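You operate a simulated robot arm through the tools that you are given. There is no shell and no other tool.

The job below is to be done with a simulated robot arm. You get a single attempt, and the scene is never put back.

Task
Move the blue hose plug to LIFT, then turn the air on.
Fine: the socket marked LIFT; shut off and vent to zero first; the grey bar slides open to free the plug and closed again before the air comes back. Where these are worked on the way, their far stop is far enough and under half their travel is too little: grey bar.

The check looks at the end state, three seconds after you hand in, the way a careful person would. Anything else that was tipped, shoved, dropped, spilled or broken makes it a failure.

Robot
A 7-joint arm with a two-finger parallel gripper, fixed in place. Base frame: the origin is at the foot of the arm, x ahead of it, y to its left, z up. Units: m, degrees, N and s.
With the tool pointing down near the work surface it reaches from about 0.38 to 0.8 m from the base axis. Its first joint turns from -143.0 to 143.0 degrees. Payload 3 kg.
The tool frame sits at the grasp point between the pads (the TCP): z along the fingers, y along the line on which they close. The tips reach 0.03 m beyond it. Largest opening 0.11 m; finger width 0.02, thickness 0.01; the body of the gripper, 0.048 by 0.112 m, starts 0.055 m behind the TCP.
Orientation is that of the tool frame in the base frame, as a unit quaternion [x, y, z, w]. With the fingers straight down and closing along the base's y, the tool's x points along the base's -x, its y along +y and its z along -z.

Tools
- The arm moves only by the tool move_arm. Its argument "rows" is a list of rows, each a list of 7 numbers: the shift along the base's x, y, z in m, then the turn, a rotation vector about the base's x, y, z in degrees, then the opening, from 0 (shut) to 1 (fully open). In form: [[x, y, z, wx, wy, wz, hand], ...]. A call has 1 to 20 rows; each row is the pose to reach, as a shift and turn from the pose commanded when the call began. Rows are played at 5 a second. More than 0.05 m and 8.6 degrees between two rows, or a gripper value outside its range, and nothing of the call is played. Where a pose cannot be reached the arm comes as near as it can. A force on the tool above 80 N (or 10 N above the force at the start of the call, whichever is more), or a blocked arm, ends the call early, and 0.2 s more pass. Each finger travels about 0.153 m/s and halts on what it meets, pressing with about 20 N; the grip force reading is that of the motor and also rises with nothing between the fingers. The clock runs only during rows and for 0.2 s after the last one: add rows that repeat a pose to give the fingers time. It gives the time, the measured TCP pose, the force on the tool (base axes), the opening and the grip force at its end, in the units of the frame above (readings bear some noise), with the torque about the TCP (base axes, N m) and any sound that the robot's microphone picked up.
- Cameras (640 x 400 px; columns grow to the right, rows downward): "scene" is fixed at [0.2248, -0.6514, 1.6056]; the picture's right is [0.87, -0.50, 0.00], its down [-0.19, -0.33, -0.93] and it looks along [0.46, 0.80, -0.38] (base axes); focal length 332 px, centre (320, 200). "wrist" rides on the gripper at [0.072, 0.017, -0.103] in the tool frame; the picture's right is [-0.23, 0.97, 0.00], its down [-0.76, -0.18, -0.62] and it looks along [-0.61, -0.14, 0.78] (tool axes); focal length 222 px, centre (320, 200). There is no depth. A picture from a camera that has moved, and an enlarged one, comes with that camera's place and axes in the base frame and with its lens. The place of the scene camera against the robot may be out by one fixed shift of up to 0.018 m in any direction.
- grab_frame(camera): a new picture of that camera. The clock stands still meanwhile.
- lift_body(by): slides the trunk up (or, below 0, down) by that many m; the arm rides with it, the base frame stays. It gives what a move gives, with no picture.
- inspect(camera, box): a new picture of the part [left, top, right, bottom] of that camera's present view, enlarged. The clock stands still meanwhile.
- hand_in(): hands the job in; it is judged then, once.

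Nothing tells you positions but the pictures and the camera data. Unless the task says otherwise, let go and move clear before handing in.

The tools are called after "Call:" by a JSON object that holds its "fn" and its "kwargs". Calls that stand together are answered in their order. move_arm: Moves the arm, as the interface text tells. Its arguments: {"type":"object","properties":{"rows":{"type":"array","items":{"type":"array","items":{"type":"number"}}}},"required":["rows"]} The other tools are called the same way: lift_body (by) slides the trunk up or down; grab_frame (camera) takes a picture; inspect (camera, box) takes an enlarged picture of a part of a camera's view; hand_in () hands the job in.

At the start:

```text
time: 0.0
position: [0.3884, 0.1286, 1.4877]
tool_rot: [0.0, 1.0, 0.0, 0.0]
contact_force: [0.7, 0.4, -0.4]
moment: [0.0, -0.02, 0.02]
finger_gap: 0.11
grip_force: 0.0
trunk travel left (down, up): [-0.45, 0.04]
```

scene: 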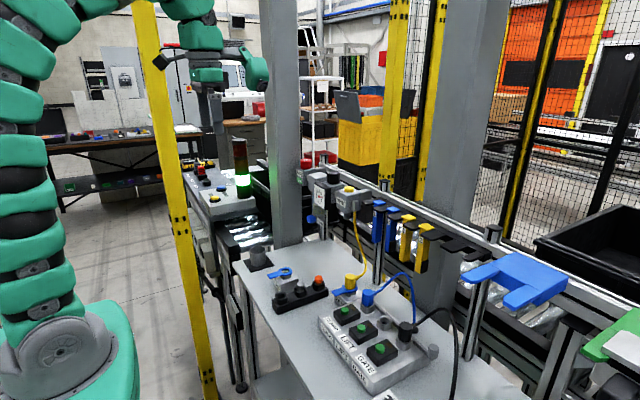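
wrist: 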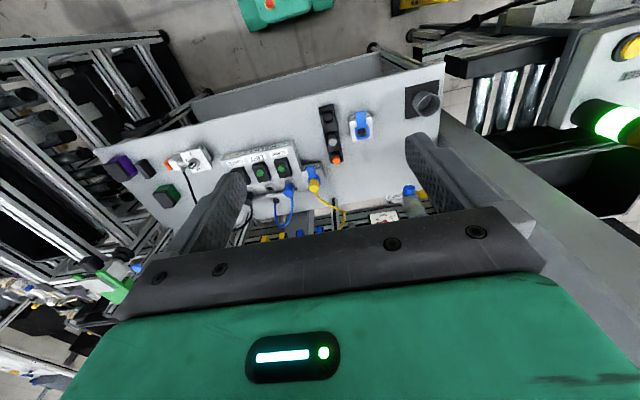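

I see a grey bench with a valve manifold block (labels incl. LIFT, GATE), a blue and a yellow hose plug, and a small blue-handled valve. I'll take enlarged pictures first to identify everything.

Call:
{"fn": "inspect", "kwargs": {"camera": "scene", "box": [230, 240, 470, 400]}}

Call:
{"fn": "inspect", "kwargs": {"camera": "wrist", "box": [140, 80, 440, 260]}}

Call:
{"fn": "inspect", "kwargs": {"camera": "scene", "box": [310, 270, 450, 390]}}

Call:
{"fn": "inspect", "kwargs": {"camera": "scene", "box": [250, 160, 400, 320]}}

```text
2.50 times, centred on (350, 320) of scene
camera zoom: at [0.2248, -0.6514, 1.6056], right [0.87, -0.5, 0.0], down [-0.19, -0.33, -0.93], along [0.46, 0.8, -0.38], focal length 830 px, centre (245, -100)
```

zoom: 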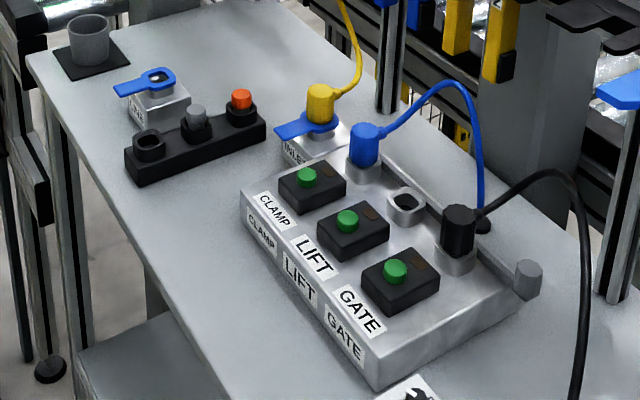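

```text
2.13 times, centred on (290, 170) of wrist
camera zoom: at [0.3157, 0.1464, 1.5916], right [0.23, 0.97, 0.0], down [0.76, -0.18, 0.62], along [0.61, -0.14, -0.78], focal length 474 px, centre (384, 264)
```

zoom: 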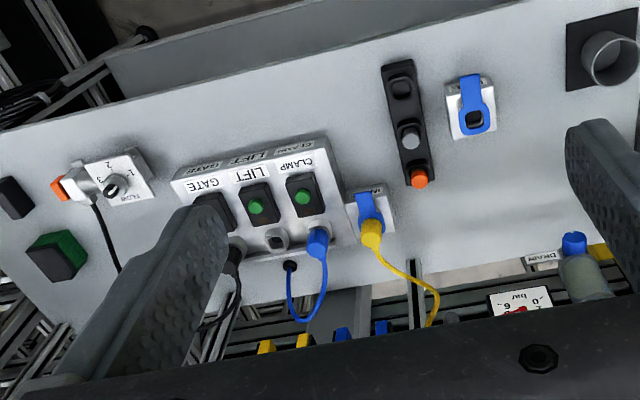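

```text
3.33 times, centred on (380, 330) of scene
camera zoom: at [0.2248, -0.6514, 1.6056], right [0.87, -0.5, 0.0], down [-0.19, -0.33, -0.93], along [0.46, 0.8, -0.38], focal length 1106 px, centre (120, -233)
```

zoom: 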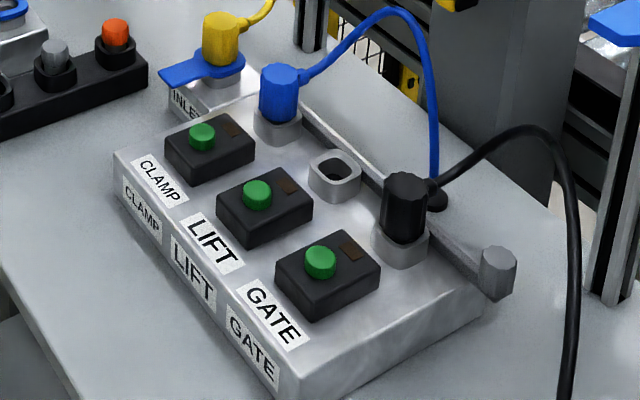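

```text
2.50 times, centred on (325, 240) of scene
camera zoom: at [0.2248, -0.6514, 1.6056], right [0.87, -0.5, 0.0], down [-0.19, -0.33, -0.93], along [0.46, 0.8, -0.38], focal length 830 px, centre (308, 100)
```

zoom: 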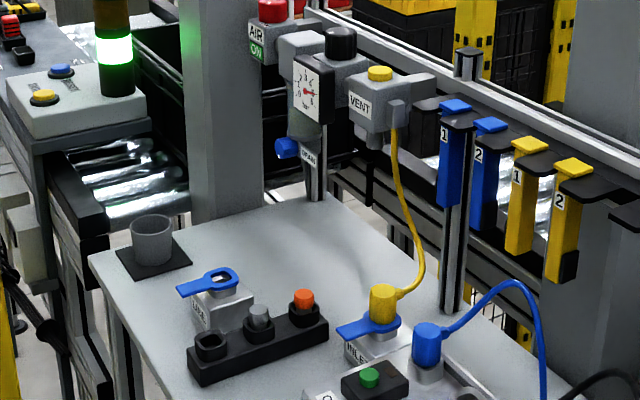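

The bench carries a three-way manifold (CLAMP / LIFT / GATE) with the blue plug in CLAMP, LIFT empty, and a grey retaining bar with a knob running behind the sockets. Behind it is an air unit: red AIR valve, gauge, yellow VENT button, blue DRAIN. I'll tilt the hand to see the air unit from the front.

Call:
{"fn": "move_arm", "kwargs": {"rows": [[0, 0, 0, 0, -7.5, 0, 1], [0, 0, 0, 0, -15, 0, 1], [0, 0, 0, 0, -22.5, 0, 1], [0, 0, 0, 0, -30, 0, 1], [0, 0, 0, 0, -30, 0, 1]]}}

Call:
{"fn": "grab_frame", "kwargs": {"camera": "wrist"}}

Call:
{"fn": "inspect", "kwargs": {"camera": "wrist", "box": [320, 60, 480, 160]}}

```text
time: 1.2
position: [0.3881, 0.1293, 1.4882]
tool_rot: [0.0, 0.966, -0.001, 0.259]
contact_force: [0.8, -0.5, 0.7]
moment: [0.0, -0.06, 0.0]
finger_gap: 0.1098
grip_force: 0.1
trunk travel left (down, up): [-0.45, 0.04]
```

```text
taken
camera wrist: at [0.2736, 0.1458, 1.5414], right [0.2, 0.97, 0.11], down [0.35, -0.18, 0.92], along [0.92, -0.14, -0.37], focal length 222 px, centre (320, 200)
```

wrist: 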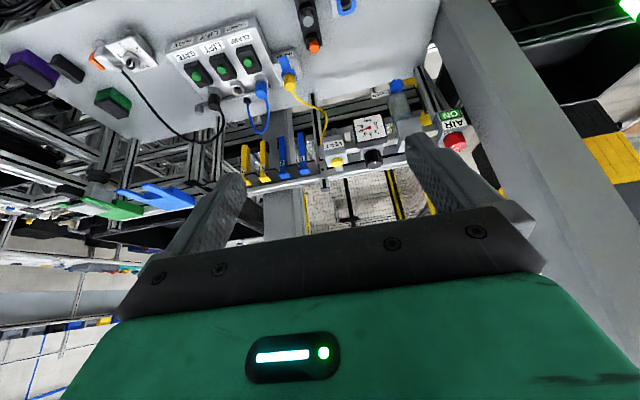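

```text
4.00 times, centred on (400, 110) of wrist
camera zoom: at [0.2736, 0.1458, 1.5414], right [0.2, 0.97, 0.11], down [0.35, -0.18, 0.92], along [0.92, -0.14, -0.37], focal length 888 px, centre (0, 560)
```

zoom: 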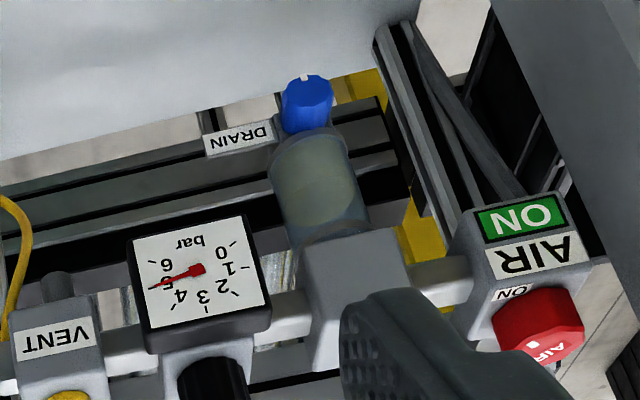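

The gauge reads about 5 bar and the AIR valve shows a green ON flag with a red knob; VENT has a yellow button. Next I enlarge these from both cameras.

Call:
{"fn": "inspect", "kwargs": {"camera": "scene", "box": [290, 150, 350, 190]}}

Call:
{"fn": "inspect", "kwargs": {"camera": "scene", "box": [320, 170, 400, 230]}}

Call:
{"fn": "inspect", "kwargs": {"camera": "wrist", "box": [420, 90, 500, 170]}}

Call:
{"fn": "inspect", "kwargs": {"camera": "wrist", "box": [160, 10, 320, 130]}}

```text
10.00 times, centred on (320, 170) of scene
camera zoom: at [0.2248, -0.6514, 1.6056], right [0.87, -0.5, 0.0], down [-0.19, -0.33, -0.93], along [0.46, 0.8, -0.38], focal length 3319 px, centre (320, 500)
```

zoom: 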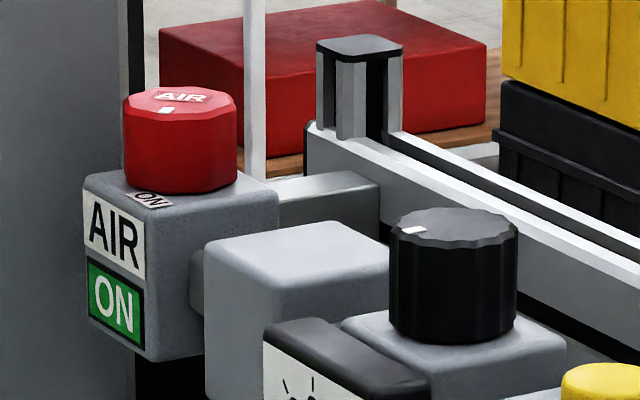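

```text
6.67 times, centred on (360, 200) of scene
camera zoom: at [0.2248, -0.6514, 1.6056], right [0.87, -0.5, 0.0], down [-0.19, -0.33, -0.93], along [0.46, 0.8, -0.38], focal length 2213 px, centre (53, 200)
```

zoom: 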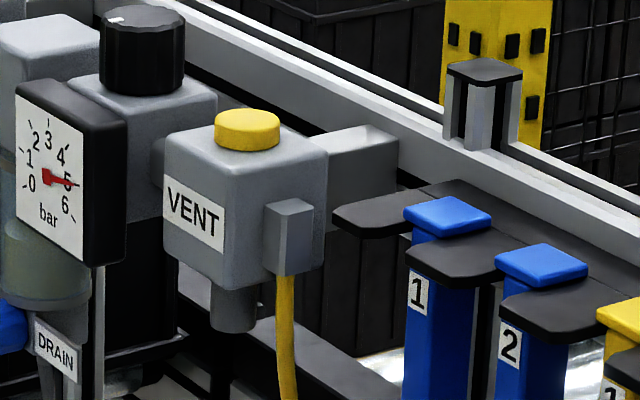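

```text
5.00 times, centred on (460, 130) of wrist
camera zoom: at [0.2736, 0.1458, 1.5414], right [0.2, 0.97, 0.11], down [0.35, -0.18, 0.92], along [0.92, -0.14, -0.37], focal length 1111 px, centre (-380, 550)
```

zoom: 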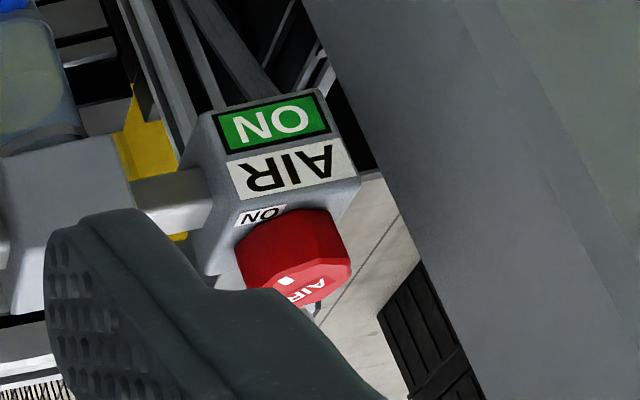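

```text
3.33 times, centred on (240, 70) of wrist
camera zoom: at [0.2736, 0.1458, 1.5414], right [0.2, 0.97, 0.11], down [0.35, -0.18, 0.92], along [0.92, -0.14, -0.37], focal length 740 px, centre (587, 633)
```

zoom: 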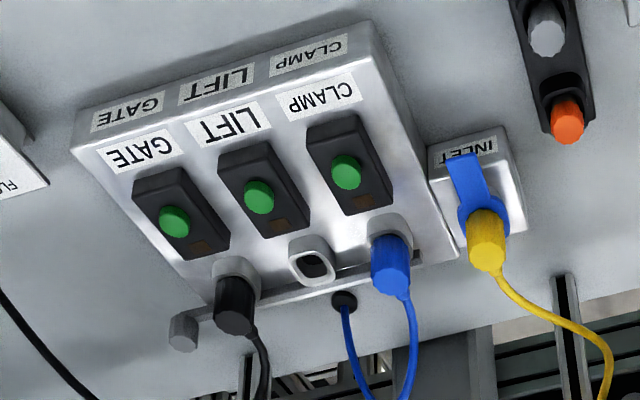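

The red AIR knob sits on a vertical axis with its pointer at ON, and a grey column stands close beside it. I'll bring the hand (and its camera) over the air unit to see the knob's OFF mark and the VENT button from above.

Call:
{"fn": "move_arm", "kwargs": {"rows": [[0.031, 0.021, 0, 0, 3, 0, 1], [0.062, 0.042, 0, 0, 6, 0, 1], [0.093, 0.063, 0, 0, 9, 0, 1], [0.124, 0.084, 0, 0, 12, 0, 1], [0.155, 0.105, 0, 0, 15, 0, 1], [0.186, 0.126, 0, 0, 18, 0, 1], [0.217, 0.147, 0, 0, 21, 0, 1], [0.248, 0.168, -0.02, 0, 24, 0, 1], [0.279, 0.189, -0.04, 0, 27, 0, 1], [0.312, 0.211, -0.06, 0, 30, 0, 1], [0.312, 0.211, -0.06, 0, 30, 0, 1]]}}

Call:
{"fn": "grab_frame", "kwargs": {"camera": "wrist"}}

Call:
{"fn": "grab_frame", "kwargs": {"camera": "scene"}}

```text
time: 3.6
position: [0.6446, 0.2828, 1.3083]
tool_rot: [0.0, 1.0, 0.0, 0.025]
contact_force: [-1.1, 0.1, -0.7]
moment: [-0.08, -0.07, 0.02]
finger_gap: 0.11
grip_force: 0.1
out of reach, approached as far as the arm can: row 6, 7, 8, 9, 10, 11
trunk travel left (down, up): [-0.45, 0.04]
```

```text
taken
camera wrist: at [0.5676, 0.2992, 1.4081], right [0.23, 0.97, 0.01], down [0.73, -0.18, 0.66], along [0.64, -0.14, -0.75], focal length 222 px, centre (320, 200)
```

wrist: 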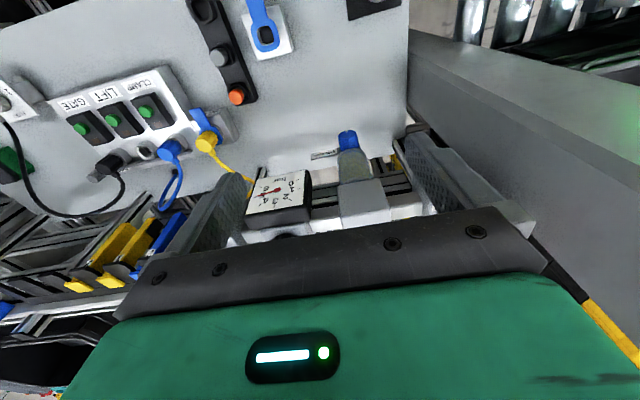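

```text
taken
```

scene: 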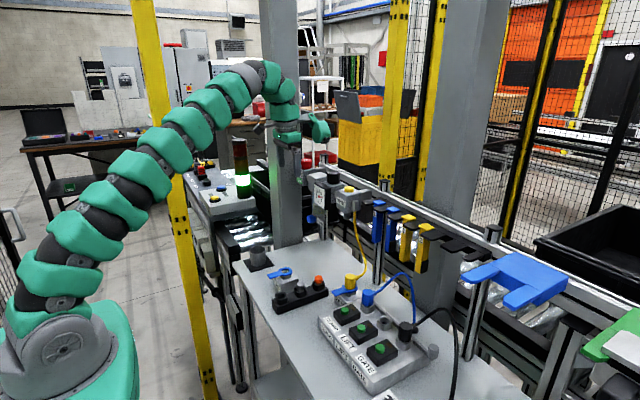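

Tool-down reach runs out at that height, so the air unit will need a forward-tilted tool. I'll back off, raise the trunk a little, and roll the hand 180° so its camera ends up above the fingers when tilted.

Call:
{"fn": "move_arm", "kwargs": {"rows": [[-0.04, -0.028, -0.016, 0, 0, 0, 1], [-0.08, -0.056, -0.032, 0, 0, 0, 1], [-0.12, -0.084, -0.048, 0, 0, 0, 1], [-0.16, -0.112, -0.064, 0, 0, 0, 1], [-0.2, -0.14, -0.08, 0, 0, 0, 1], [-0.2, -0.14, -0.08, 0, 0, 0, 1]]}}

Call:
{"fn": "lift_body", "kwargs": {"by": 0.04}}

```text
refused: row 1 steps farther than a row can; nothing moved
```

```text
time: 4.4
position: [0.6453, 0.2803, 1.3474]
tool_rot: [0.0, 1.0, 0.001, 0.024]
contact_force: [0.3, 0.2, -0.8]
moment: [0.0, 0.03, -0.03]
finger_gap: 0.1101
grip_force: 0.0
trunk travel left (down, up): [-0.49, 0.0]
```

Call:
{"fn": "move_arm", "kwargs": {"rows": [[-0.03, -0.02, -0.01, 0, 0, 0, 1], [-0.06, -0.04, -0.02, 0, 0, 0, 1], [-0.09, -0.06, -0.03, 0, 0, 0, 1], [-0.12, -0.08, -0.04, 0, 0, 0, 1], [-0.15, -0.1, -0.05, 0, 0, 0, 1], [-0.18, -0.12, -0.06, 0, 0, 0, 1], [-0.18, -0.12, -0.06, 0, 0, 0, 1]]}}

```text
time: 6.0
position: [0.4667, 0.1623, 1.2855]
tool_rot: [0.001, 1.0, 0.0, 0.023]
contact_force: [-0.4, 0.1, 0.0]
moment: [0.0, 0.01, 0.03]
finger_gap: 0.1099
grip_force: 0.1
trunk travel left (down, up): [-0.49, 0.0]
```

Call:
{"fn": "move_arm", "kwargs": {"rows": [[0, 0, 0, 0, 0, 8, 1], [0, 0, 0, 0, 0, 16, 1], [0, 0, 0, 0, 0, 24, 1], [0, 0, 0, 0, 0, 32, 1], [0, 0, 0, 0, 0, 40, 1], [0, 0, 0, 0, 0, 48, 1], [0, 0, 0, 0, 0, 56, 1], [0, 0, 0, 0, 0, 64, 1], [0, 0, 0, 0, 0, 72, 1], [0, 0, 0, 0, 0, 80, 1], [0, 0, 0, 0, 0, 88, 1], [0, 0, 0, 0, 0, 88, 1]]}}

Call:
{"fn": "grab_frame", "kwargs": {"camera": "wrist"}}

```text
time: 8.6
position: [0.4647, 0.1618, 1.289]
tool_rot: [-0.695, 0.719, 0.016, 0.017]
contact_force: [0.2, 0.3, 0.5]
moment: [-0.02, -0.03, 0.08]
finger_gap: 0.1097
grip_force: 0.1
trunk travel left (down, up): [-0.49, 0.0]
```

```text
taken
camera wrist: at [0.4455, 0.0854, 1.3881], right [-0.97, 0.26, 0.01], down [0.2, 0.72, 0.66], along [0.16, 0.64, -0.75], focal length 222 px, centre (320, 200)
```

wrist: 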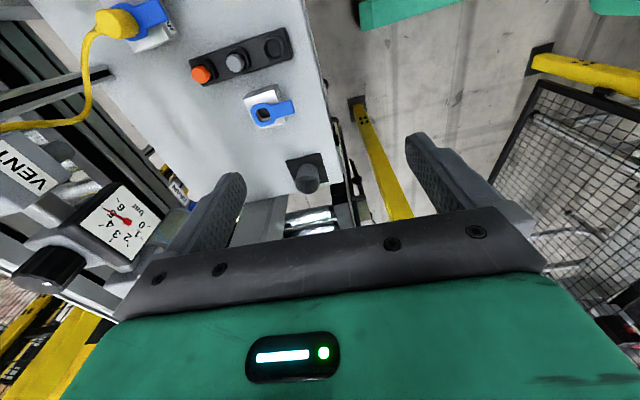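

Call:
{"fn": "move_arm", "kwargs": {"rows": [[0, 0, 0, 0, 0, 8, 1], [0, 0, 0, 0, 0, 16, 1], [0, 0, 0, 0, 0, 24, 1], [0, 0, 0, 0, 0, 32, 1], [0, 0, 0, 0, 0, 40, 1], [0, 0, 0, 0, 0, 48, 1], [0, 0, 0, 0, 0, 56, 1], [0, 0, 0, 0, 0, 64, 1], [0, 0, 0, 0, 0, 72, 1], [0, 0, 0, 0, 0, 80, 1], [0, 0, 0, 0, 0, 88, 1], [0, 0, 0, 0, 0, 92, 1], [0, 0, 0, 0, 0, 92, 1]]}}

Call:
{"fn": "grab_frame", "kwargs": {"camera": "wrist"}}

```text
time: 11.4
position: [0.466, 0.1612, 1.2875]
tool_rot: [1.0, 0.0, -0.025, 0.0]
contact_force: [0.1, -0.2, -0.3]
moment: [-0.02, 0.03, 0.0]
finger_gap: 0.1099
grip_force: 0.1
trunk travel left (down, up): [-0.49, 0.0]
```

```text
taken
camera wrist: at [0.5431, 0.1436, 1.3878], right [-0.23, -0.97, 0.01], down [-0.73, 0.18, 0.66], along [-0.64, 0.14, -0.75], focal length 222 px, centre (320, 200)
```

wrist: 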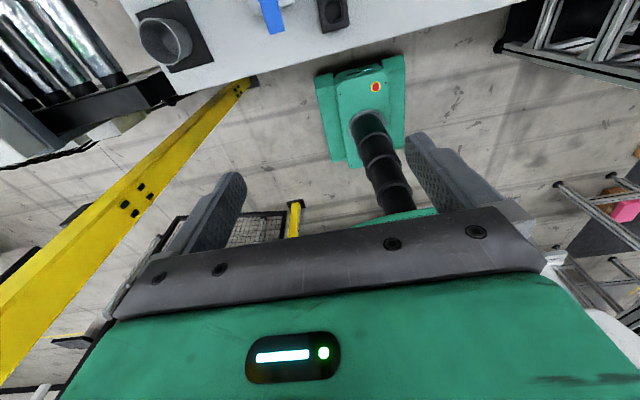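

The roll worked. Now I tilt the fingers forward 45° and move toward the AIR knob from a safe height, to look down on it.

Call:
{"fn": "move_arm", "kwargs": {"rows": [[0.0, 0.0, 0.01, 0, -5.25, 0, 1], [0.0, 0.0, 0.025, 0, -10.5, 0, 1], [0.02, 0.02, 0.04, 0, -15.75, 0, 1], [0.045, 0.045, 0.055, 0, -21, 0, 1], [0.07, 0.07, 0.07, 0, -26.25, 0, 1], [0.1, 0.1, 0.075, 0, -31.5, 0, 1], [0.13, 0.13, 0.075, 0, -36.75, 0, 1], [0.16, 0.165, 0.075, 0, -42, 0, 1], [0.194, 0.199, 0.075, 0, -42, 0, 1], [0.194, 0.199, 0.075, 0, -42, 0, 1]]}}

Call:
{"fn": "grab_frame", "kwargs": {"camera": "wrist"}}

Call:
{"fn": "grab_frame", "kwargs": {"camera": "scene"}}

```text
time: 13.6
position: [0.6601, 0.3629, 1.3608]
tool_rot: [0.942, 0.0, 0.335, -0.001]
contact_force: [0.1, -0.2, -0.1]
moment: [-0.01, -0.02, -0.07]
finger_gap: 0.1101
grip_force: 0.0
trunk travel left (down, up): [-0.49, 0.0]
```

```text
taken
camera wrist: at [0.651, 0.3456, 1.4873], right [-0.18, -0.97, -0.14], down [-0.98, 0.18, 0.0], along [0.02, 0.14, -0.99], focal length 222 px, centre (320, 200)
```

wrist: 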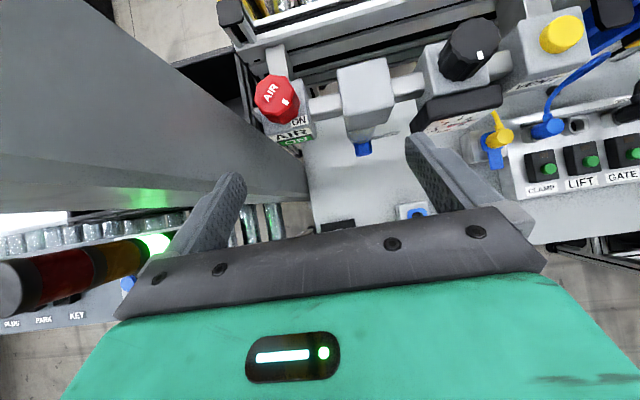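

```text
taken
```

scene: 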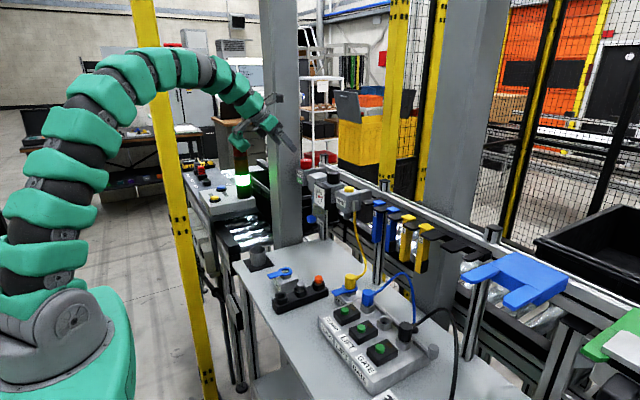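

Call:
{"fn": "inspect", "kwargs": {"camera": "wrist", "box": [230, 50, 350, 150]}}

Call:
{"fn": "inspect", "kwargs": {"camera": "wrist", "box": [400, 0, 640, 150]}}

Call:
{"fn": "inspect", "kwargs": {"camera": "wrist", "box": [0, 0, 340, 230]}}

```text
4.00 times, centred on (290, 100) of wrist
camera zoom: at [0.651, 0.3456, 1.4873], right [-0.18, -0.97, -0.14], down [-0.98, 0.18, 0.0], along [0.02, 0.14, -0.99], focal length 888 px, centre (440, 600)
```

zoom: 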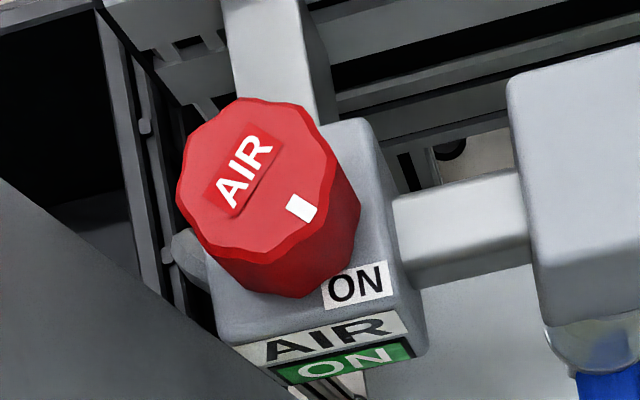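

```text
2.67 times, centred on (520, 75) of wrist
camera zoom: at [0.651, 0.3456, 1.4873], right [-0.18, -0.97, -0.14], down [-0.98, 0.18, 0.0], along [0.02, 0.14, -0.99], focal length 592 px, centre (-213, 533)
```

zoom: 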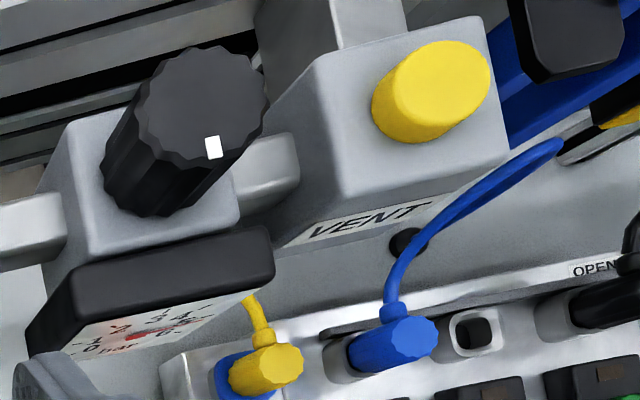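

```text
1.74 times, centred on (170, 115) of wrist
camera zoom: at [0.651, 0.3456, 1.4873], right [-0.18, -0.97, -0.14], down [-0.98, 0.18, 0.0], along [0.02, 0.14, -0.99], focal length 386 px, centre (581, 348)
```

zoom: 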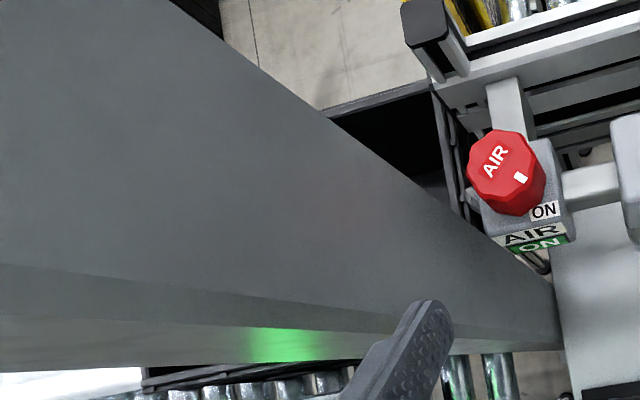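

The pointer is at the ON mark (toward the near-right corner), and the column's near face is about y≥0.47. I need to find the OFF mark, which is hidden behind the knob, so I shift the camera to be straight above the knob, keeping clear of the column.

Call:
{"fn": "move_arm", "kwargs": {"rows": [[0.03, 0.0, 0, 0, -3, 0, 0.5], [0.06, 0.0, -0.005, 0, -6, 0, 0.5], [0.09, 0.01, -0.01, 0, -6, 0, 0.5], [0.12, 0.02, -0.015, 0, -6, 0, 0.5], [0.12, 0.02, -0.015, 0, -6, 0, 0.5]]}}

Call:
{"fn": "grab_frame", "kwargs": {"camera": "wrist"}}

```text
time: 14.8
position: [0.7822, 0.3801, 1.3452]
tool_rot: [0.923, 0.0, 0.384, 0.0]
contact_force: [-0.3, -0.2, -0.1]
moment: [-0.02, 0.01, -0.01]
finger_gap: 0.0549
grip_force: 0.0
trunk travel left (down, up): [-0.49, 0.0]
```

```text
taken
camera wrist: at [0.7589, 0.3637, 1.4706], right [-0.16, -0.97, -0.16], down [-0.98, 0.18, -0.1], along [0.13, 0.14, -0.98], focal length 222 px, centre (320, 200)
```

wrist: 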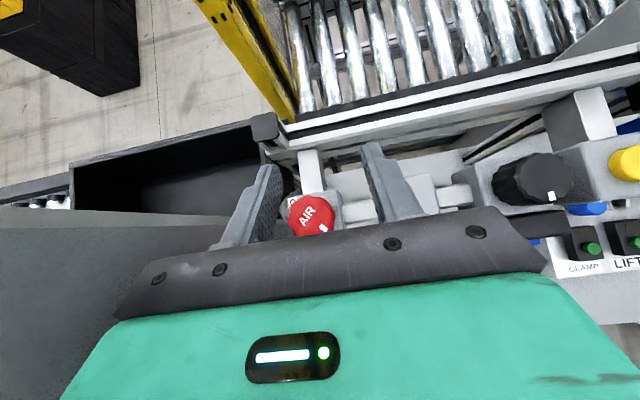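

Call:
{"fn": "inspect", "kwargs": {"camera": "wrist", "box": [270, 170, 350, 240]}}

```text
5.71 times, centred on (310, 205) of wrist
camera zoom: at [0.7589, 0.3637, 1.4706], right [-0.16, -0.97, -0.16], down [-0.98, 0.18, -0.1], along [0.13, 0.14, -0.98], focal length 1269 px, centre (377, 171)
```

zoom: 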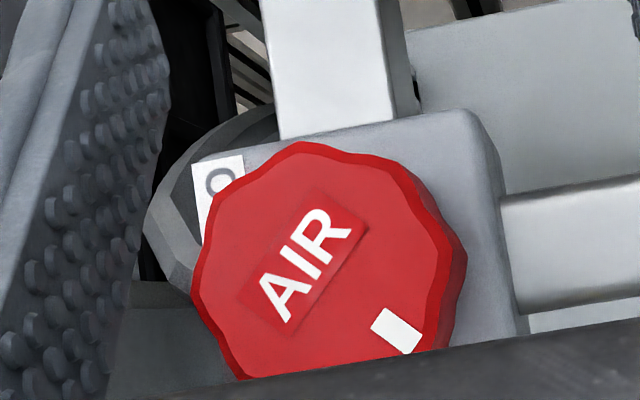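

The OFF mark is at the far-left corner (+x,+y), roughly opposite ON, so the knob needs a large turn, which I'll make in several clockwise strokes. I take the knob axis at about (0.771, 0.404), top at z≈1.266. I'll swing the tool to an approach azimuth of 60° above the knob and check the alignment.

Call:
{"fn": "move_arm", "kwargs": {"rows": [[-0.002, 0.0015, 0, 0, 0, 7.5, 0.6], [-0.004, 0.003, 0, 0, 0, 15, 0.6], [-0.006, 0.0045, 0, 0, 0, 22.5, 0.6], [-0.008, 0.006, 0, 0, 0, 30, 0.6], [-0.01, 0.0075, 0, 0, 0, 37.5, 0.6], [-0.012, 0.009, 0, 0, 0, 45, 0.6], [-0.0145, 0.0105, 0, 0, 0, 52.5, 0.6], [-0.017, 0.0125, 0, 0, 0, 60, 0.6], [-0.017, 0.0125, 0, 0, 0, 60, 0.6]]}}

Call:
{"fn": "grab_frame", "kwargs": {"camera": "wrist"}}

Call:
{"fn": "grab_frame", "kwargs": {"camera": "scene"}}

```text
time: 16.0
position: [0.7358, 0.4181, 1.3012]
tool_rot: [0.916, 0.266, 0.292, -0.071]
contact_force: [-45.1, -61.3, 27.5]
moment: [-0.01, 0.86, 1.87]
finger_gap: 0.0519
grip_force: 0.0
out of reach, approached as far as the arm can: row 5
trunk travel left (down, up): [-0.49, 0.0]
stopped in row 5: the force on the tool passed its limit at 373 N (the readings are from after the stop); the commanded pose is now the measured one
```

```text
taken
camera wrist: at [0.7437, 0.405, 1.4278], right [0.36, -0.93, -0.11], down [-0.93, -0.37, 0.07], along [-0.1, 0.07, -0.99], focal length 222 px, centre (320, 200)
```

wrist: 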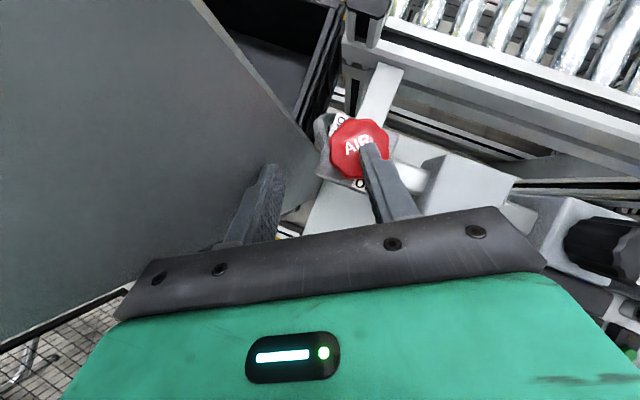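

```text
taken
```

scene: 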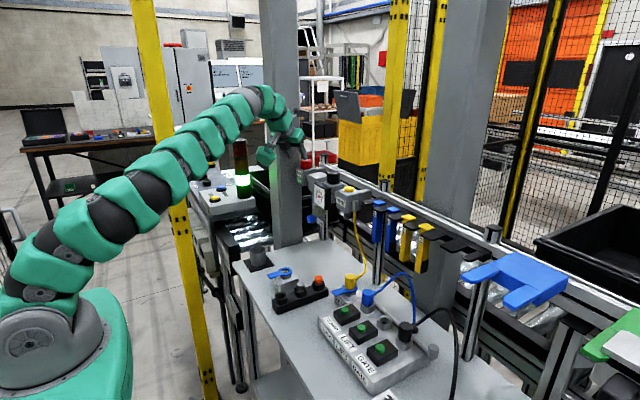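

The pose went out of reach and the hand touched something near the knob/column. I'll back straight off along the direction of the reaction force.

Call:
{"fn": "move_arm", "kwargs": {"rows": [[-0.008, -0.011, 0.006, 0, 0, 0, 0.5], [-0.02, -0.028, 0.014, 0, 0, 0, 0.5], [-0.04, -0.055, 0.02, 0, 0, 0, 0.5], [-0.06, -0.085, 0.03, 0, 0, 0, 0.5], [-0.06, -0.085, 0.03, 0, 0, 0, 0.5]]}}

Call:
{"fn": "grab_frame", "kwargs": {"camera": "wrist"}}

Call:
{"fn": "inspect", "kwargs": {"camera": "scene", "box": [270, 140, 390, 220]}}

```text
time: 17.2
position: [0.676, 0.3451, 1.3229]
tool_rot: [0.915, 0.271, 0.289, -0.074]
contact_force: [-0.7, -0.8, 0.5]
moment: [0.05, 0.03, 0.05]
finger_gap: 0.055
grip_force: 0.1
trunk travel left (down, up): [-0.49, 0.0]
```

```text
taken
camera wrist: at [0.6846, 0.3334, 1.4504], right [0.37, -0.92, -0.11], down [-0.92, -0.38, 0.07], along [-0.11, 0.07, -0.99], focal length 222 px, centre (320, 200)
```

wrist: 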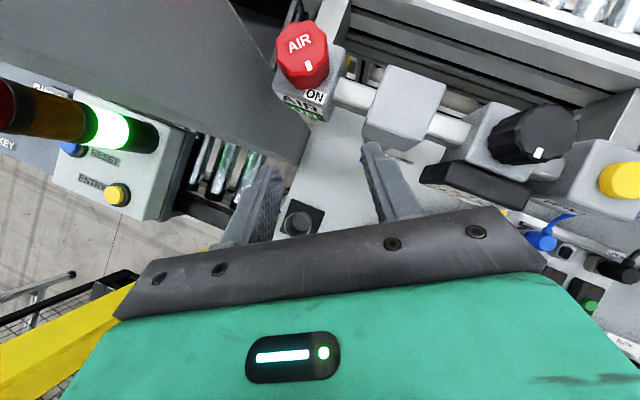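

```text
5.00 times, centred on (330, 180) of scene
camera zoom: at [0.2248, -0.6514, 1.6056], right [0.87, -0.5, 0.0], down [-0.19, -0.33, -0.93], along [0.46, 0.8, -0.38], focal length 1660 px, centre (270, 300)
```

zoom: 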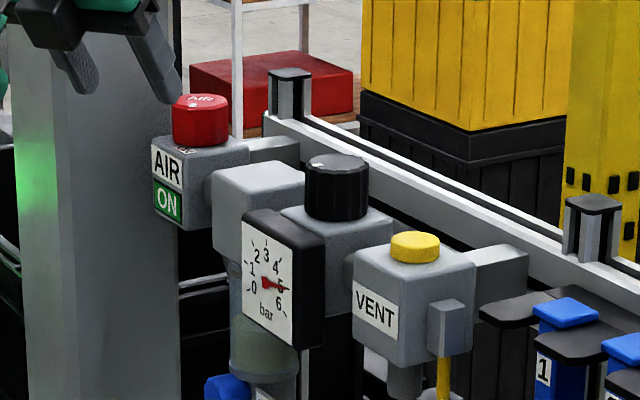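

The unit looks undisturbed: knob still at ON, 5 bar. I'll test in free space how far the wrist can swing in this roll before choosing the stroke range.

Call:
{"fn": "move_arm", "kwargs": {"rows": [[-0.02, -0.02, 0.02, 0, 0, 0, 0.5], [-0.04, -0.04, 0.04, 0, 0, 7, 0.5], [-0.04, -0.04, 0.04, 0, 0, 14, 0.5], [-0.04, -0.04, 0.04, 0, 0, 21, 0.5], [-0.04, -0.04, 0.04, 0, 0, 28, 0.5], [-0.04, -0.04, 0.04, 0, 0, 28, 0.5]]}}

```text
time: 18.6
position: [0.644, 0.3351, 1.3792]
tool_rot: [0.89, 0.348, 0.275, -0.103]
contact_force: [-0.7, 0.0, 0.3]
moment: [0.05, -0.01, -0.01]
finger_gap: 0.0549
grip_force: 0.1
out of reach, approached as far as the arm can: row 1, 2, 3, 4, 5, 6
trunk travel left (down, up): [-0.49, 0.0]
```

This roll is at a wrist joint limit, so I'll retreat and undo the 180° roll about the tool axis, which gives far more swing at the knob.

Call:
{"fn": "move_arm", "kwargs": {"rows": [[-0.03, -0.03, 0, 0, 0, -7, 0.5], [-0.06, -0.06, 0, 0, 0, -14, 0.5], [-0.09, -0.09, 0, 0, 0, -21, 0.5], [-0.12, -0.12, 0, 0, 0, -28, 0.5], [-0.12, -0.12, 0, 0, 0, -28, 0.5]]}}

```text
time: 20.0
position: [0.4516, 0.3793, 1.4853]
tool_rot: [0.897, 0.274, 0.279, -0.207]
contact_force: [0.3, -1.9, 0.6]
moment: [0.06, 0.01, 0.07]
finger_gap: 0.055
grip_force: 0.1
out of reach, approached as far as the arm can: row 1, 2, 3, 4, 5
trunk travel left (down, up): [-0.49, 0.0]
stopped in row 5: the arm was blocked; the commanded pose is now the measured one
```

Call:
{"fn": "grab_frame", "kwargs": {"camera": "scene"}}

Call:
{"fn": "grab_frame", "kwargs": {"camera": "wrist"}}

```text
taken
```

scene: 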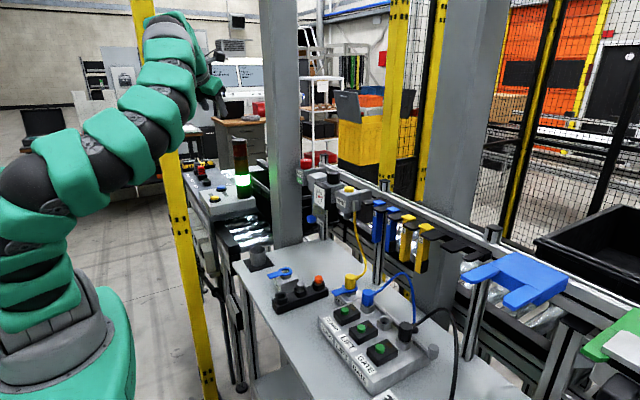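

```text
taken
camera wrist: at [0.4717, 0.3396, 1.6052], right [0.43, -0.83, -0.35], down [-0.88, -0.48, 0.04], along [-0.2, 0.29, -0.94], focal length 222 px, centre (320, 200)
```

wrist: 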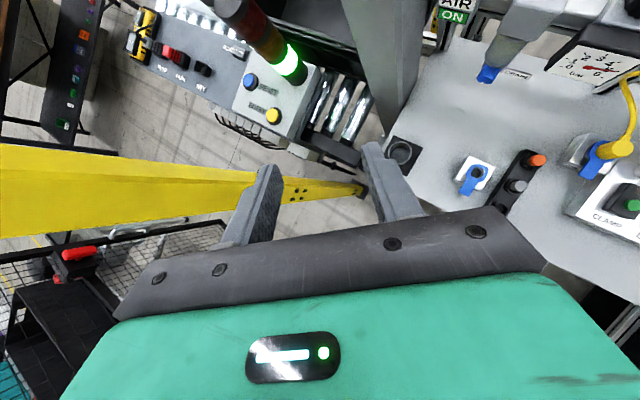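

The arm is folded against a joint limit; the pure way out is to unroll about the tool axis. I'll test that with a small unroll.

Call:
{"fn": "move_arm", "kwargs": {"rows": [[0, 0, 0, 3.1, 4.19, -6.07, 0.5], [0, 0, 0, 6.2, 8.38, -12.14, 0.5], [0, 0, 0, 9.3, 12.57, -18.2, 0.5], [0, 0, 0, 12.4, 16.8, -24.3, 0.5], [0, 0, 0, 12.4, 16.8, -24.3, 0.5]]}}

```text
time: 21.2
position: [0.4514, 0.3823, 1.4843]
tool_rot: [0.939, 0.015, 0.211, -0.273]
contact_force: [-0.3, 1.1, -0.3]
moment: [-0.01, 0.0, -0.04]
finger_gap: 0.0548
grip_force: 0.0
trunk travel left (down, up): [-0.49, 0.0]
```

Unrolling works. I continue to bring the hand back to its original roll.

Call:
{"fn": "move_arm", "kwargs": {"rows": [[0, 0, 0, 3.1, 4.19, -6.07, 0.5], [0, 0, 0, 6.2, 8.38, -12.14, 0.5], [0, 0, 0, 9.29, 12.58, -18.22, 0.5], [0, 0, 0, 12.38, 16.77, -24.29, 0.5], [0, 0, 0, 15.48, 20.96, -30.36, 0.5], [0, 0, 0, 18.58, 25.15, -36.43, 0.5], [0, 0, 0, 21.67, 29.34, -42.5, 0.5], [0, 0, 0, 24.77, 33.54, -48.58, 0.5], [0, 0, 0, 27.86, 37.73, -54.65, 0.5], [0, 0, 0, 30.96, 41.92, -60.72, 0.5], [0, 0, 0, 34.06, 46.11, -66.79, 0.5], [0, 0, 0, 37.15, 50.3, -72.86, 0.5], [0, 0, 0, 40.25, 54.5, -78.94, 0.5], [0, 0, 0, 43.34, 58.69, -85.01, 0.5], [0, 0, 0, 46.44, 62.88, -91.08, 0.5], [0, 0, 0, 49.54, 67.07, -97.15, 0.5], [0, 0, 0, 52.63, 71.26, -103.22, 0.5], [0, 0, 0, 55.73, 75.46, -109.3, 0.5], [0, 0, 0, 55.73, 75.46, -109.3, 0.5]]}}

Call:
{"fn": "grab_frame", "kwargs": {"camera": "scene"}}

Call:
{"fn": "grab_frame", "kwargs": {"camera": "wrist"}}

```text
time: 25.2
position: [0.4514, 0.3817, 1.4845]
tool_rot: [-0.305, 0.887, 0.198, 0.285]
contact_force: [0.5, -0.4, 0.6]
moment: [0.03, -0.03, 0.0]
finger_gap: 0.055
grip_force: 0.0
trunk travel left (down, up): [-0.49, 0.0]
```

```text
taken
```

scene: 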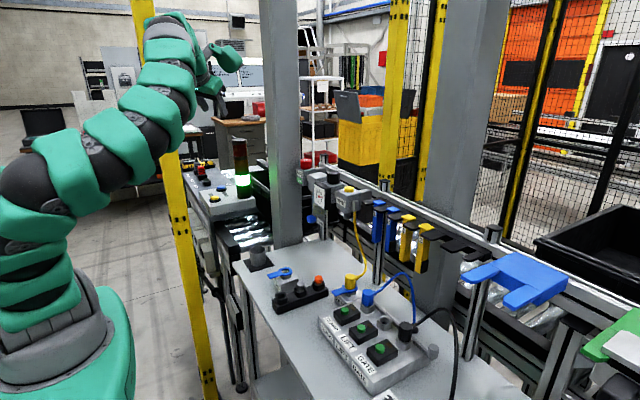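

```text
taken
camera wrist: at [0.3533, 0.3089, 1.5212], right [-0.49, 0.81, 0.32], down [0.37, -0.13, 0.92], along [0.79, 0.57, -0.24], focal length 222 px, centre (320, 200)
```

wrist: 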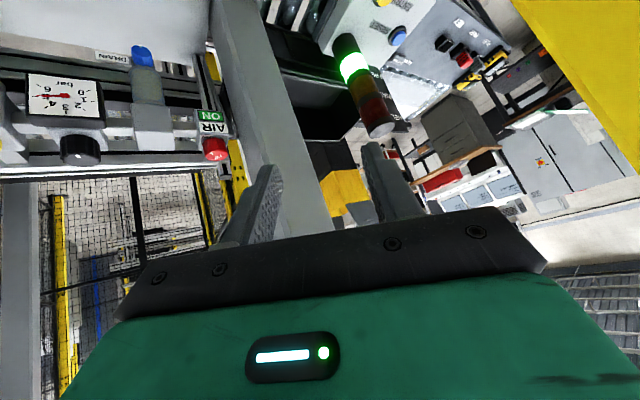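

The roll is restored. Now I move away from the yellow post to a clean ready pose (approach azimuth 28°, tilt 45°) in front of the air unit.

Call:
{"fn": "move_arm", "kwargs": {"rows": [[0.01, -0.025, -0.01, -0.88, -1.73, -2.35, 0.5], [0.03, -0.05, -0.025, -1.76, -3.45, -4.69, 0.5], [0.055, -0.075, -0.045, -2.64, -5.18, -7.04, 0.5], [0.085, -0.1, -0.065, -3.52, -6.9, -9.38, 0.5], [0.115, -0.12, -0.085, -4.4, -8.63, -11.73, 0.5], [0.149, -0.132, -0.105, -5.28, -10.35, -14.07, 0.5], [0.149, -0.132, -0.105, -5.28, -10.35, -14.07, 0.5]]}}

Call:
{"fn": "grab_frame", "kwargs": {"camera": "wrist"}}

Call:
{"fn": "grab_frame", "kwargs": {"camera": "scene"}}

```text
time: 26.8
position: [0.6316, 0.2598, 1.4042]
tool_rot: [-0.224, 0.896, 0.092, 0.371]
contact_force: [-0.1, 0.6, -0.4]
moment: [0.01, 0.0, 0.01]
finger_gap: 0.055
grip_force: 0.1
out of reach, approached as far as the arm can: row 1, 2, 3, 4, 5, 6, 7
trunk travel left (down, up): [-0.49, 0.0]
```

```text
taken
camera wrist: at [0.514, 0.2151, 1.4263], right [-0.32, 0.93, 0.16], down [0.17, -0.11, 0.98], along [0.93, 0.34, -0.12], focal length 222 px, centre (320, 200)
```

wrist: 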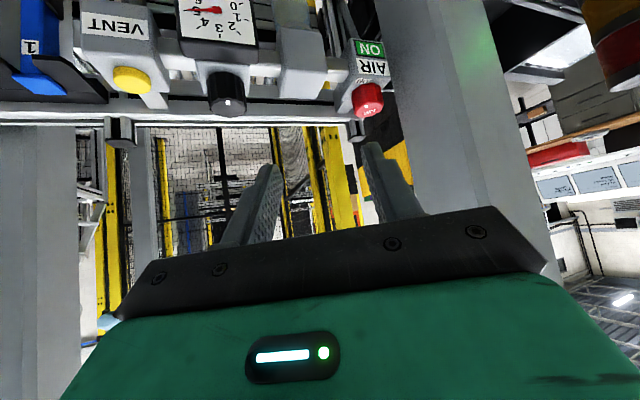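

```text
taken
```

scene: 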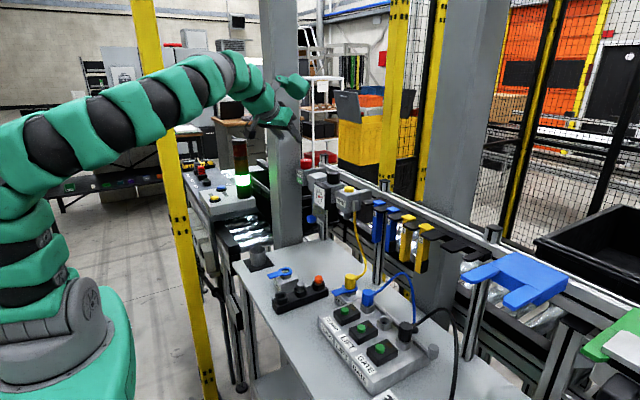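

The orientation is right and the knob is ahead. I step forward in small moves, checking reach.

Call:
{"fn": "move_arm", "kwargs": {"rows": [[0.02, 0.012, -0.012, 0, 0, 0, 0.59], [0.04, 0.025, -0.025, 0, 0, 0, 0.59], [0.06, 0.038, -0.037, 0, 0, 0, 0.59], [0.07, 0.05, -0.045, 0, 0, 0, 0.59], [0.07, 0.05, -0.045, 0, 0, 0, 0.59]]}}

Call:
{"fn": "grab_frame", "kwargs": {"camera": "wrist"}}

```text
time: 28.0
position: [0.7008, 0.3108, 1.3588]
tool_rot: [-0.224, 0.896, 0.092, 0.372]
contact_force: [0.6, 0.5, -0.4]
moment: [0.01, 0.02, -0.01]
finger_gap: 0.0646
grip_force: 0.2
trunk travel left (down, up): [-0.49, 0.0]
```

```text
taken
camera wrist: at [0.582, 0.2675, 1.3813], right [-0.32, 0.93, 0.16], down [0.17, -0.11, 0.98], along [0.93, 0.34, -0.12], focal length 222 px, centre (320, 200)
```

wrist: 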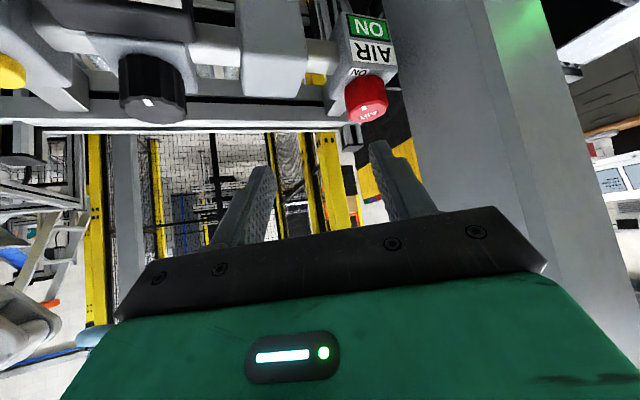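

Call:
{"fn": "move_arm", "kwargs": {"rows": [[0.006, 0.01, -0.005, 0, 0, 5.5, 0.59], [0.014, 0.022, -0.012, 0, 0, 11, 0.59], [0.022, 0.034, -0.02, 0, 0, 16.5, 0.59], [0.0305, 0.0451, -0.03, 0, 0, 22, 0.59], [0.0305, 0.0451, -0.03, 0, 0, 22, 0.59]]}}

Call:
{"fn": "grab_frame", "kwargs": {"camera": "wrist"}}

Call:
{"fn": "inspect", "kwargs": {"camera": "scene", "box": [250, 120, 370, 200]}}

```text
time: 29.2
position: [0.7148, 0.3324, 1.3141]
tool_rot: [-0.392, 0.836, 0.161, 0.348]
contact_force: [-0.6, 0.9, -0.8]
moment: [-0.06, -0.03, -0.05]
finger_gap: 0.0648
grip_force: 0.0
out of reach, approached as far as the arm can: row 4, 5
trunk travel left (down, up): [-0.49, 0.0]
```

```text
taken
camera wrist: at [0.6229, 0.2479, 1.3365], right [-0.65, 0.75, 0.16], down [0.2, -0.04, 0.98], along [0.74, 0.66, -0.12], focal length 222 px, centre (320, 200)
```

wrist: 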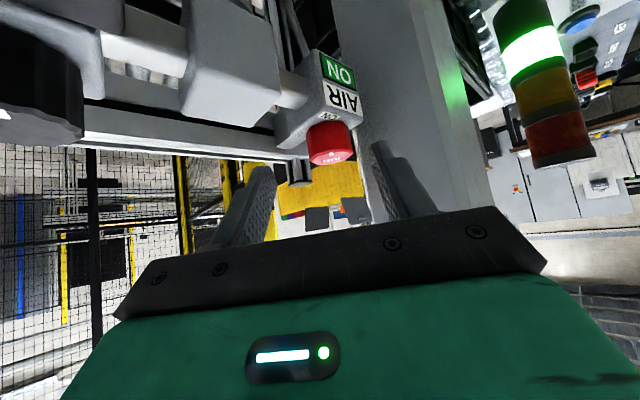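

```text
5.00 times, centred on (310, 160) of scene
camera zoom: at [0.2248, -0.6514, 1.6056], right [0.87, -0.5, 0.0], down [-0.19, -0.33, -0.93], along [0.46, 0.8, -0.38], focal length 1660 px, centre (370, 400)
```

zoom: 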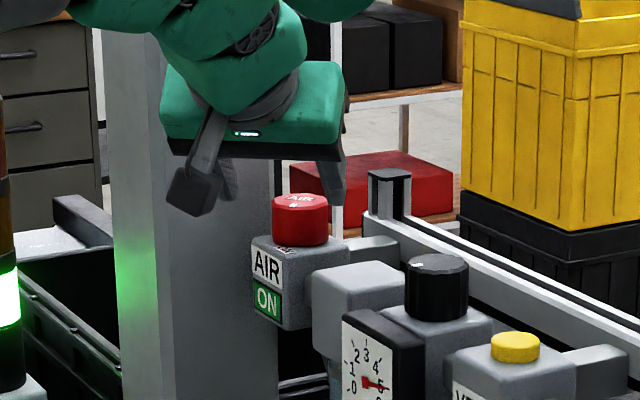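

Call:
{"fn": "move_arm", "kwargs": {"rows": [[0.005, 0.01, 0.0, 0, 0, -2, 0.59], [0.01, 0.02, 0.0, 0, 0, -4, 0.59], [0.0169, 0.0328, -0.003, 0, 0, -6.2, 0.59], [0.0169, 0.0328, -0.003, 0, 0, -6.2, 0.59]]}}

Call:
{"fn": "inspect", "kwargs": {"camera": "wrist", "box": [220, 50, 420, 210]}}

```text
time: 30.2
position: [0.7314, 0.3652, 1.3102]
tool_rot: [-0.345, 0.856, 0.142, 0.358]
contact_force: [0.1, -0.7, -0.1]
moment: [0.02, 0.0, 0.03]
finger_gap: 0.0651
grip_force: 0.1
trunk travel left (down, up): [-0.49, 0.0]
```

```text
2.50 times, centred on (320, 130) of wrist
camera zoom: at [0.6308, 0.2912, 1.3326], right [-0.56, 0.81, 0.16], down [0.19, -0.06, 0.98], along [0.81, 0.58, -0.12], focal length 555 px, centre (320, 375)
```

zoom: 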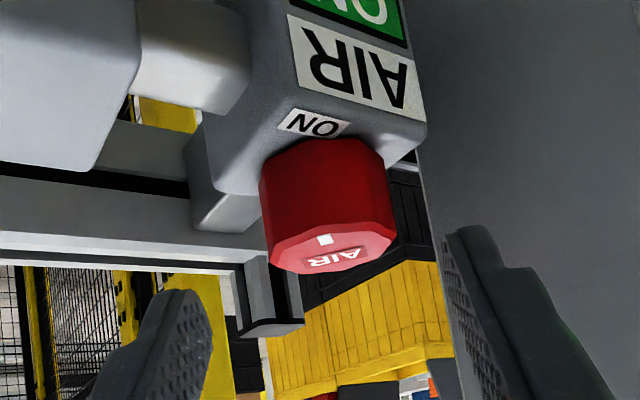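

Aligned: the knob centre lies within 3 mm of the finger mid-plane. I advance along the tool axis onto the knob, grip, and try a small clockwise turn.

Call:
{"fn": "move_arm", "kwargs": {"rows": [[0.009, 0.0095, -0.01, 0, 0, 0, 0.59], [0.018, 0.02, -0.021, 0, 0, 0, 0.59], [0.025, 0.0275, -0.031, 0, 0, 0, 0.59], [0.0286, 0.0314, -0.0362, 0, 0, 0, 0.59], [0.0286, 0.0314, -0.0362, 0, 0, 0, 0.59]]}}

Call:
{"fn": "grab_frame", "kwargs": {"camera": "wrist"}}

Call:
{"fn": "inspect", "kwargs": {"camera": "scene", "box": [270, 130, 370, 210]}}

```text
time: 31.4
position: [0.7334, 0.3643, 1.2861]
tool_rot: [-0.344, 0.857, 0.143, 0.357]
contact_force: [-1.1, -1.1, -0.3]
moment: [0.02, 0.0, 0.0]
finger_gap: 0.0648
grip_force: 0.1
out of reach, approached as far as the arm can: row 1, 2, 3, 4, 5
trunk travel left (down, up): [-0.49, 0.0]
```

```text
taken
camera wrist: at [0.632, 0.2906, 1.3081], right [-0.56, 0.81, 0.16], down [0.19, -0.06, 0.98], along [0.81, 0.58, -0.12], focal length 222 px, centre (320, 200)
```

wrist: 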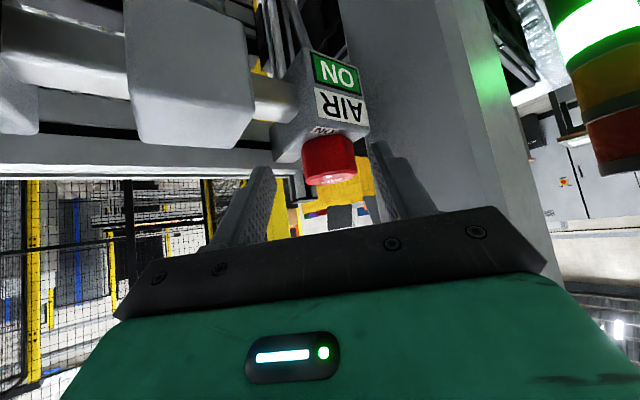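

```text
5.00 times, centred on (320, 170) of scene
camera zoom: at [0.2248, -0.6514, 1.6056], right [0.87, -0.5, 0.0], down [-0.19, -0.33, -0.93], along [0.46, 0.8, -0.38], focal length 1660 px, centre (320, 350)
```

zoom: 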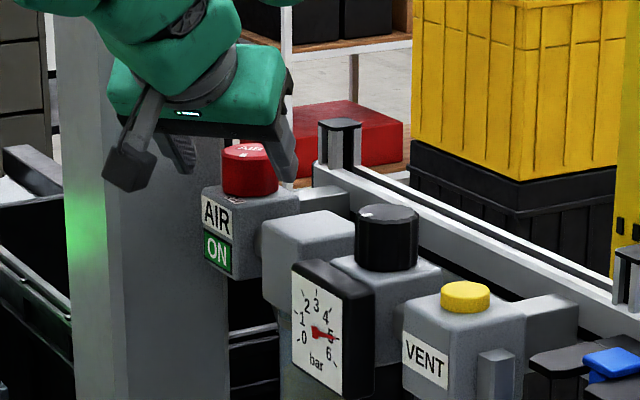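

The arm stops short in this posture, so I'll look at its overall configuration.

Call:
{"fn": "grab_frame", "kwargs": {"camera": "scene"}}

```text
taken
```

scene: 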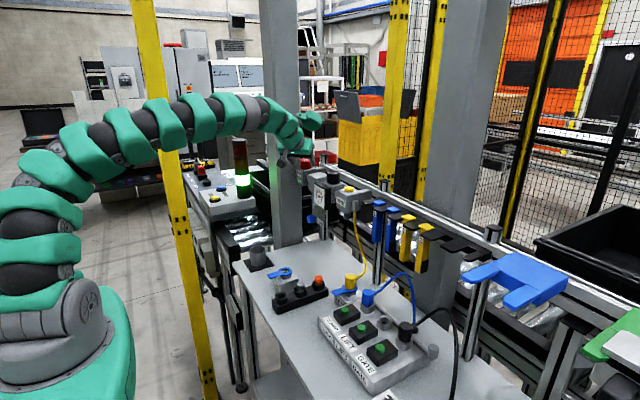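

Call:
{"fn": "move_arm", "kwargs": {"rows": [[-0.006, 0.003, 0.012, 0, 0, -6, 0.59], [-0.01, 0.01, 0.022, 0, 0, -12, 0.59], [-0.014, 0.017, 0.031, 0, 0, -18, 0.59], [-0.0158, 0.0223, 0.031, 0, 0, -24, 0.59], [-0.0158, 0.0223, 0.031, 0, 0, -24, 0.59]]}}

```text
time: 32.6
position: [0.7196, 0.39, 1.3156]
tool_rot: [-0.159, 0.909, 0.066, 0.379]
contact_force: [0.4, -0.2, 0.7]
moment: [-0.06, -0.01, -0.01]
finger_gap: 0.065
grip_force: 0.0
trunk travel left (down, up): [-0.49, 0.0]
```

Call:
{"fn": "inspect", "kwargs": {"camera": "wrist", "box": [220, 50, 420, 210]}}

Call:
{"fn": "move_arm", "kwargs": {"rows": [[0.01, 0.0035, -0.0105, 0, 0, 0, 0.59], [0.02, 0.007, -0.021, 0, 0, 0, 0.59], [0.02, 0.007, -0.021, 0, 0, 0, 0.59]]}}

Call:
{"fn": "inspect", "kwargs": {"camera": "wrist", "box": [220, 50, 420, 210]}}

```text
2.50 times, centred on (320, 130) of wrist
camera zoom: at [0.5964, 0.3636, 1.3375], right [-0.18, 0.97, 0.16], down [0.15, -0.13, 0.98], along [0.97, 0.2, -0.12], focal length 555 px, centre (320, 375)
```

zoom: 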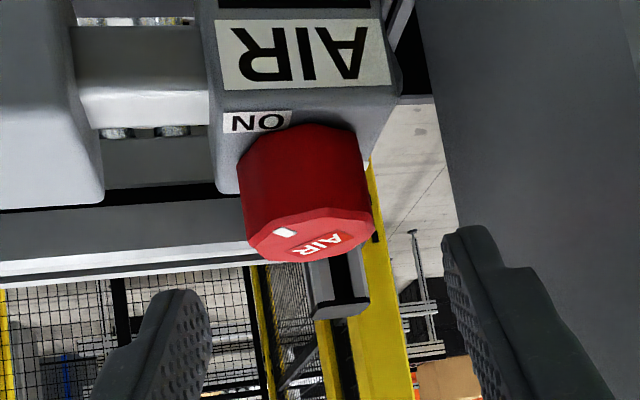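

```text
time: 33.4
position: [0.7374, 0.3977, 1.295]
tool_rot: [-0.16, 0.91, 0.065, 0.378]
contact_force: [-0.2, 0.0, -0.6]
moment: [-0.01, -0.01, -0.02]
finger_gap: 0.0648
grip_force: 0.0
trunk travel left (down, up): [-0.49, 0.0]
```

```text
2.50 times, centred on (320, 130) of wrist
camera zoom: at [0.6151, 0.3715, 1.3169], right [-0.18, 0.97, 0.16], down [0.15, -0.13, 0.98], along [0.97, 0.2, -0.12], focal length 555 px, centre (320, 375)
```

zoom: 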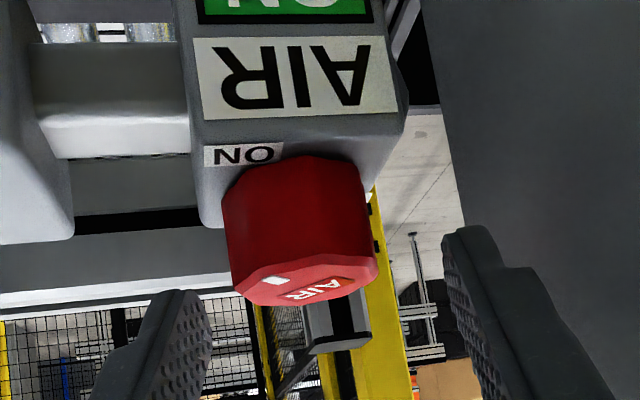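

This azimuth (20°) does reach. To gain swing range I'll retreat slightly and test a flatter tool (tilt 60°), then larger azimuths, in free space.

Call:
{"fn": "move_arm", "kwargs": {"rows": [[-0.0165, -0.006, 0.012, 1.28, -3.52, 0, 0.59], [-0.033, -0.012, 0.022, 2.56, -7.05, 0, 0.59], [-0.04, -0.018, 0.022, 3.85, -10.6, 0, 0.59], [-0.045, -0.022, 0.022, 5.13, -14.1, 0, 0.59], [-0.045, -0.022, 0.022, 5.13, -14.1, 0, 0.59]]}}

```text
time: 34.6
position: [0.6922, 0.3744, 1.3179]
tool_rot: [-0.149, 0.852, 0.087, 0.495]
contact_force: [0.0, -1.0, 0.5]
moment: [0.03, 0.0, 0.01]
finger_gap: 0.065
grip_force: 0.1
trunk travel left (down, up): [-0.49, 0.0]
```

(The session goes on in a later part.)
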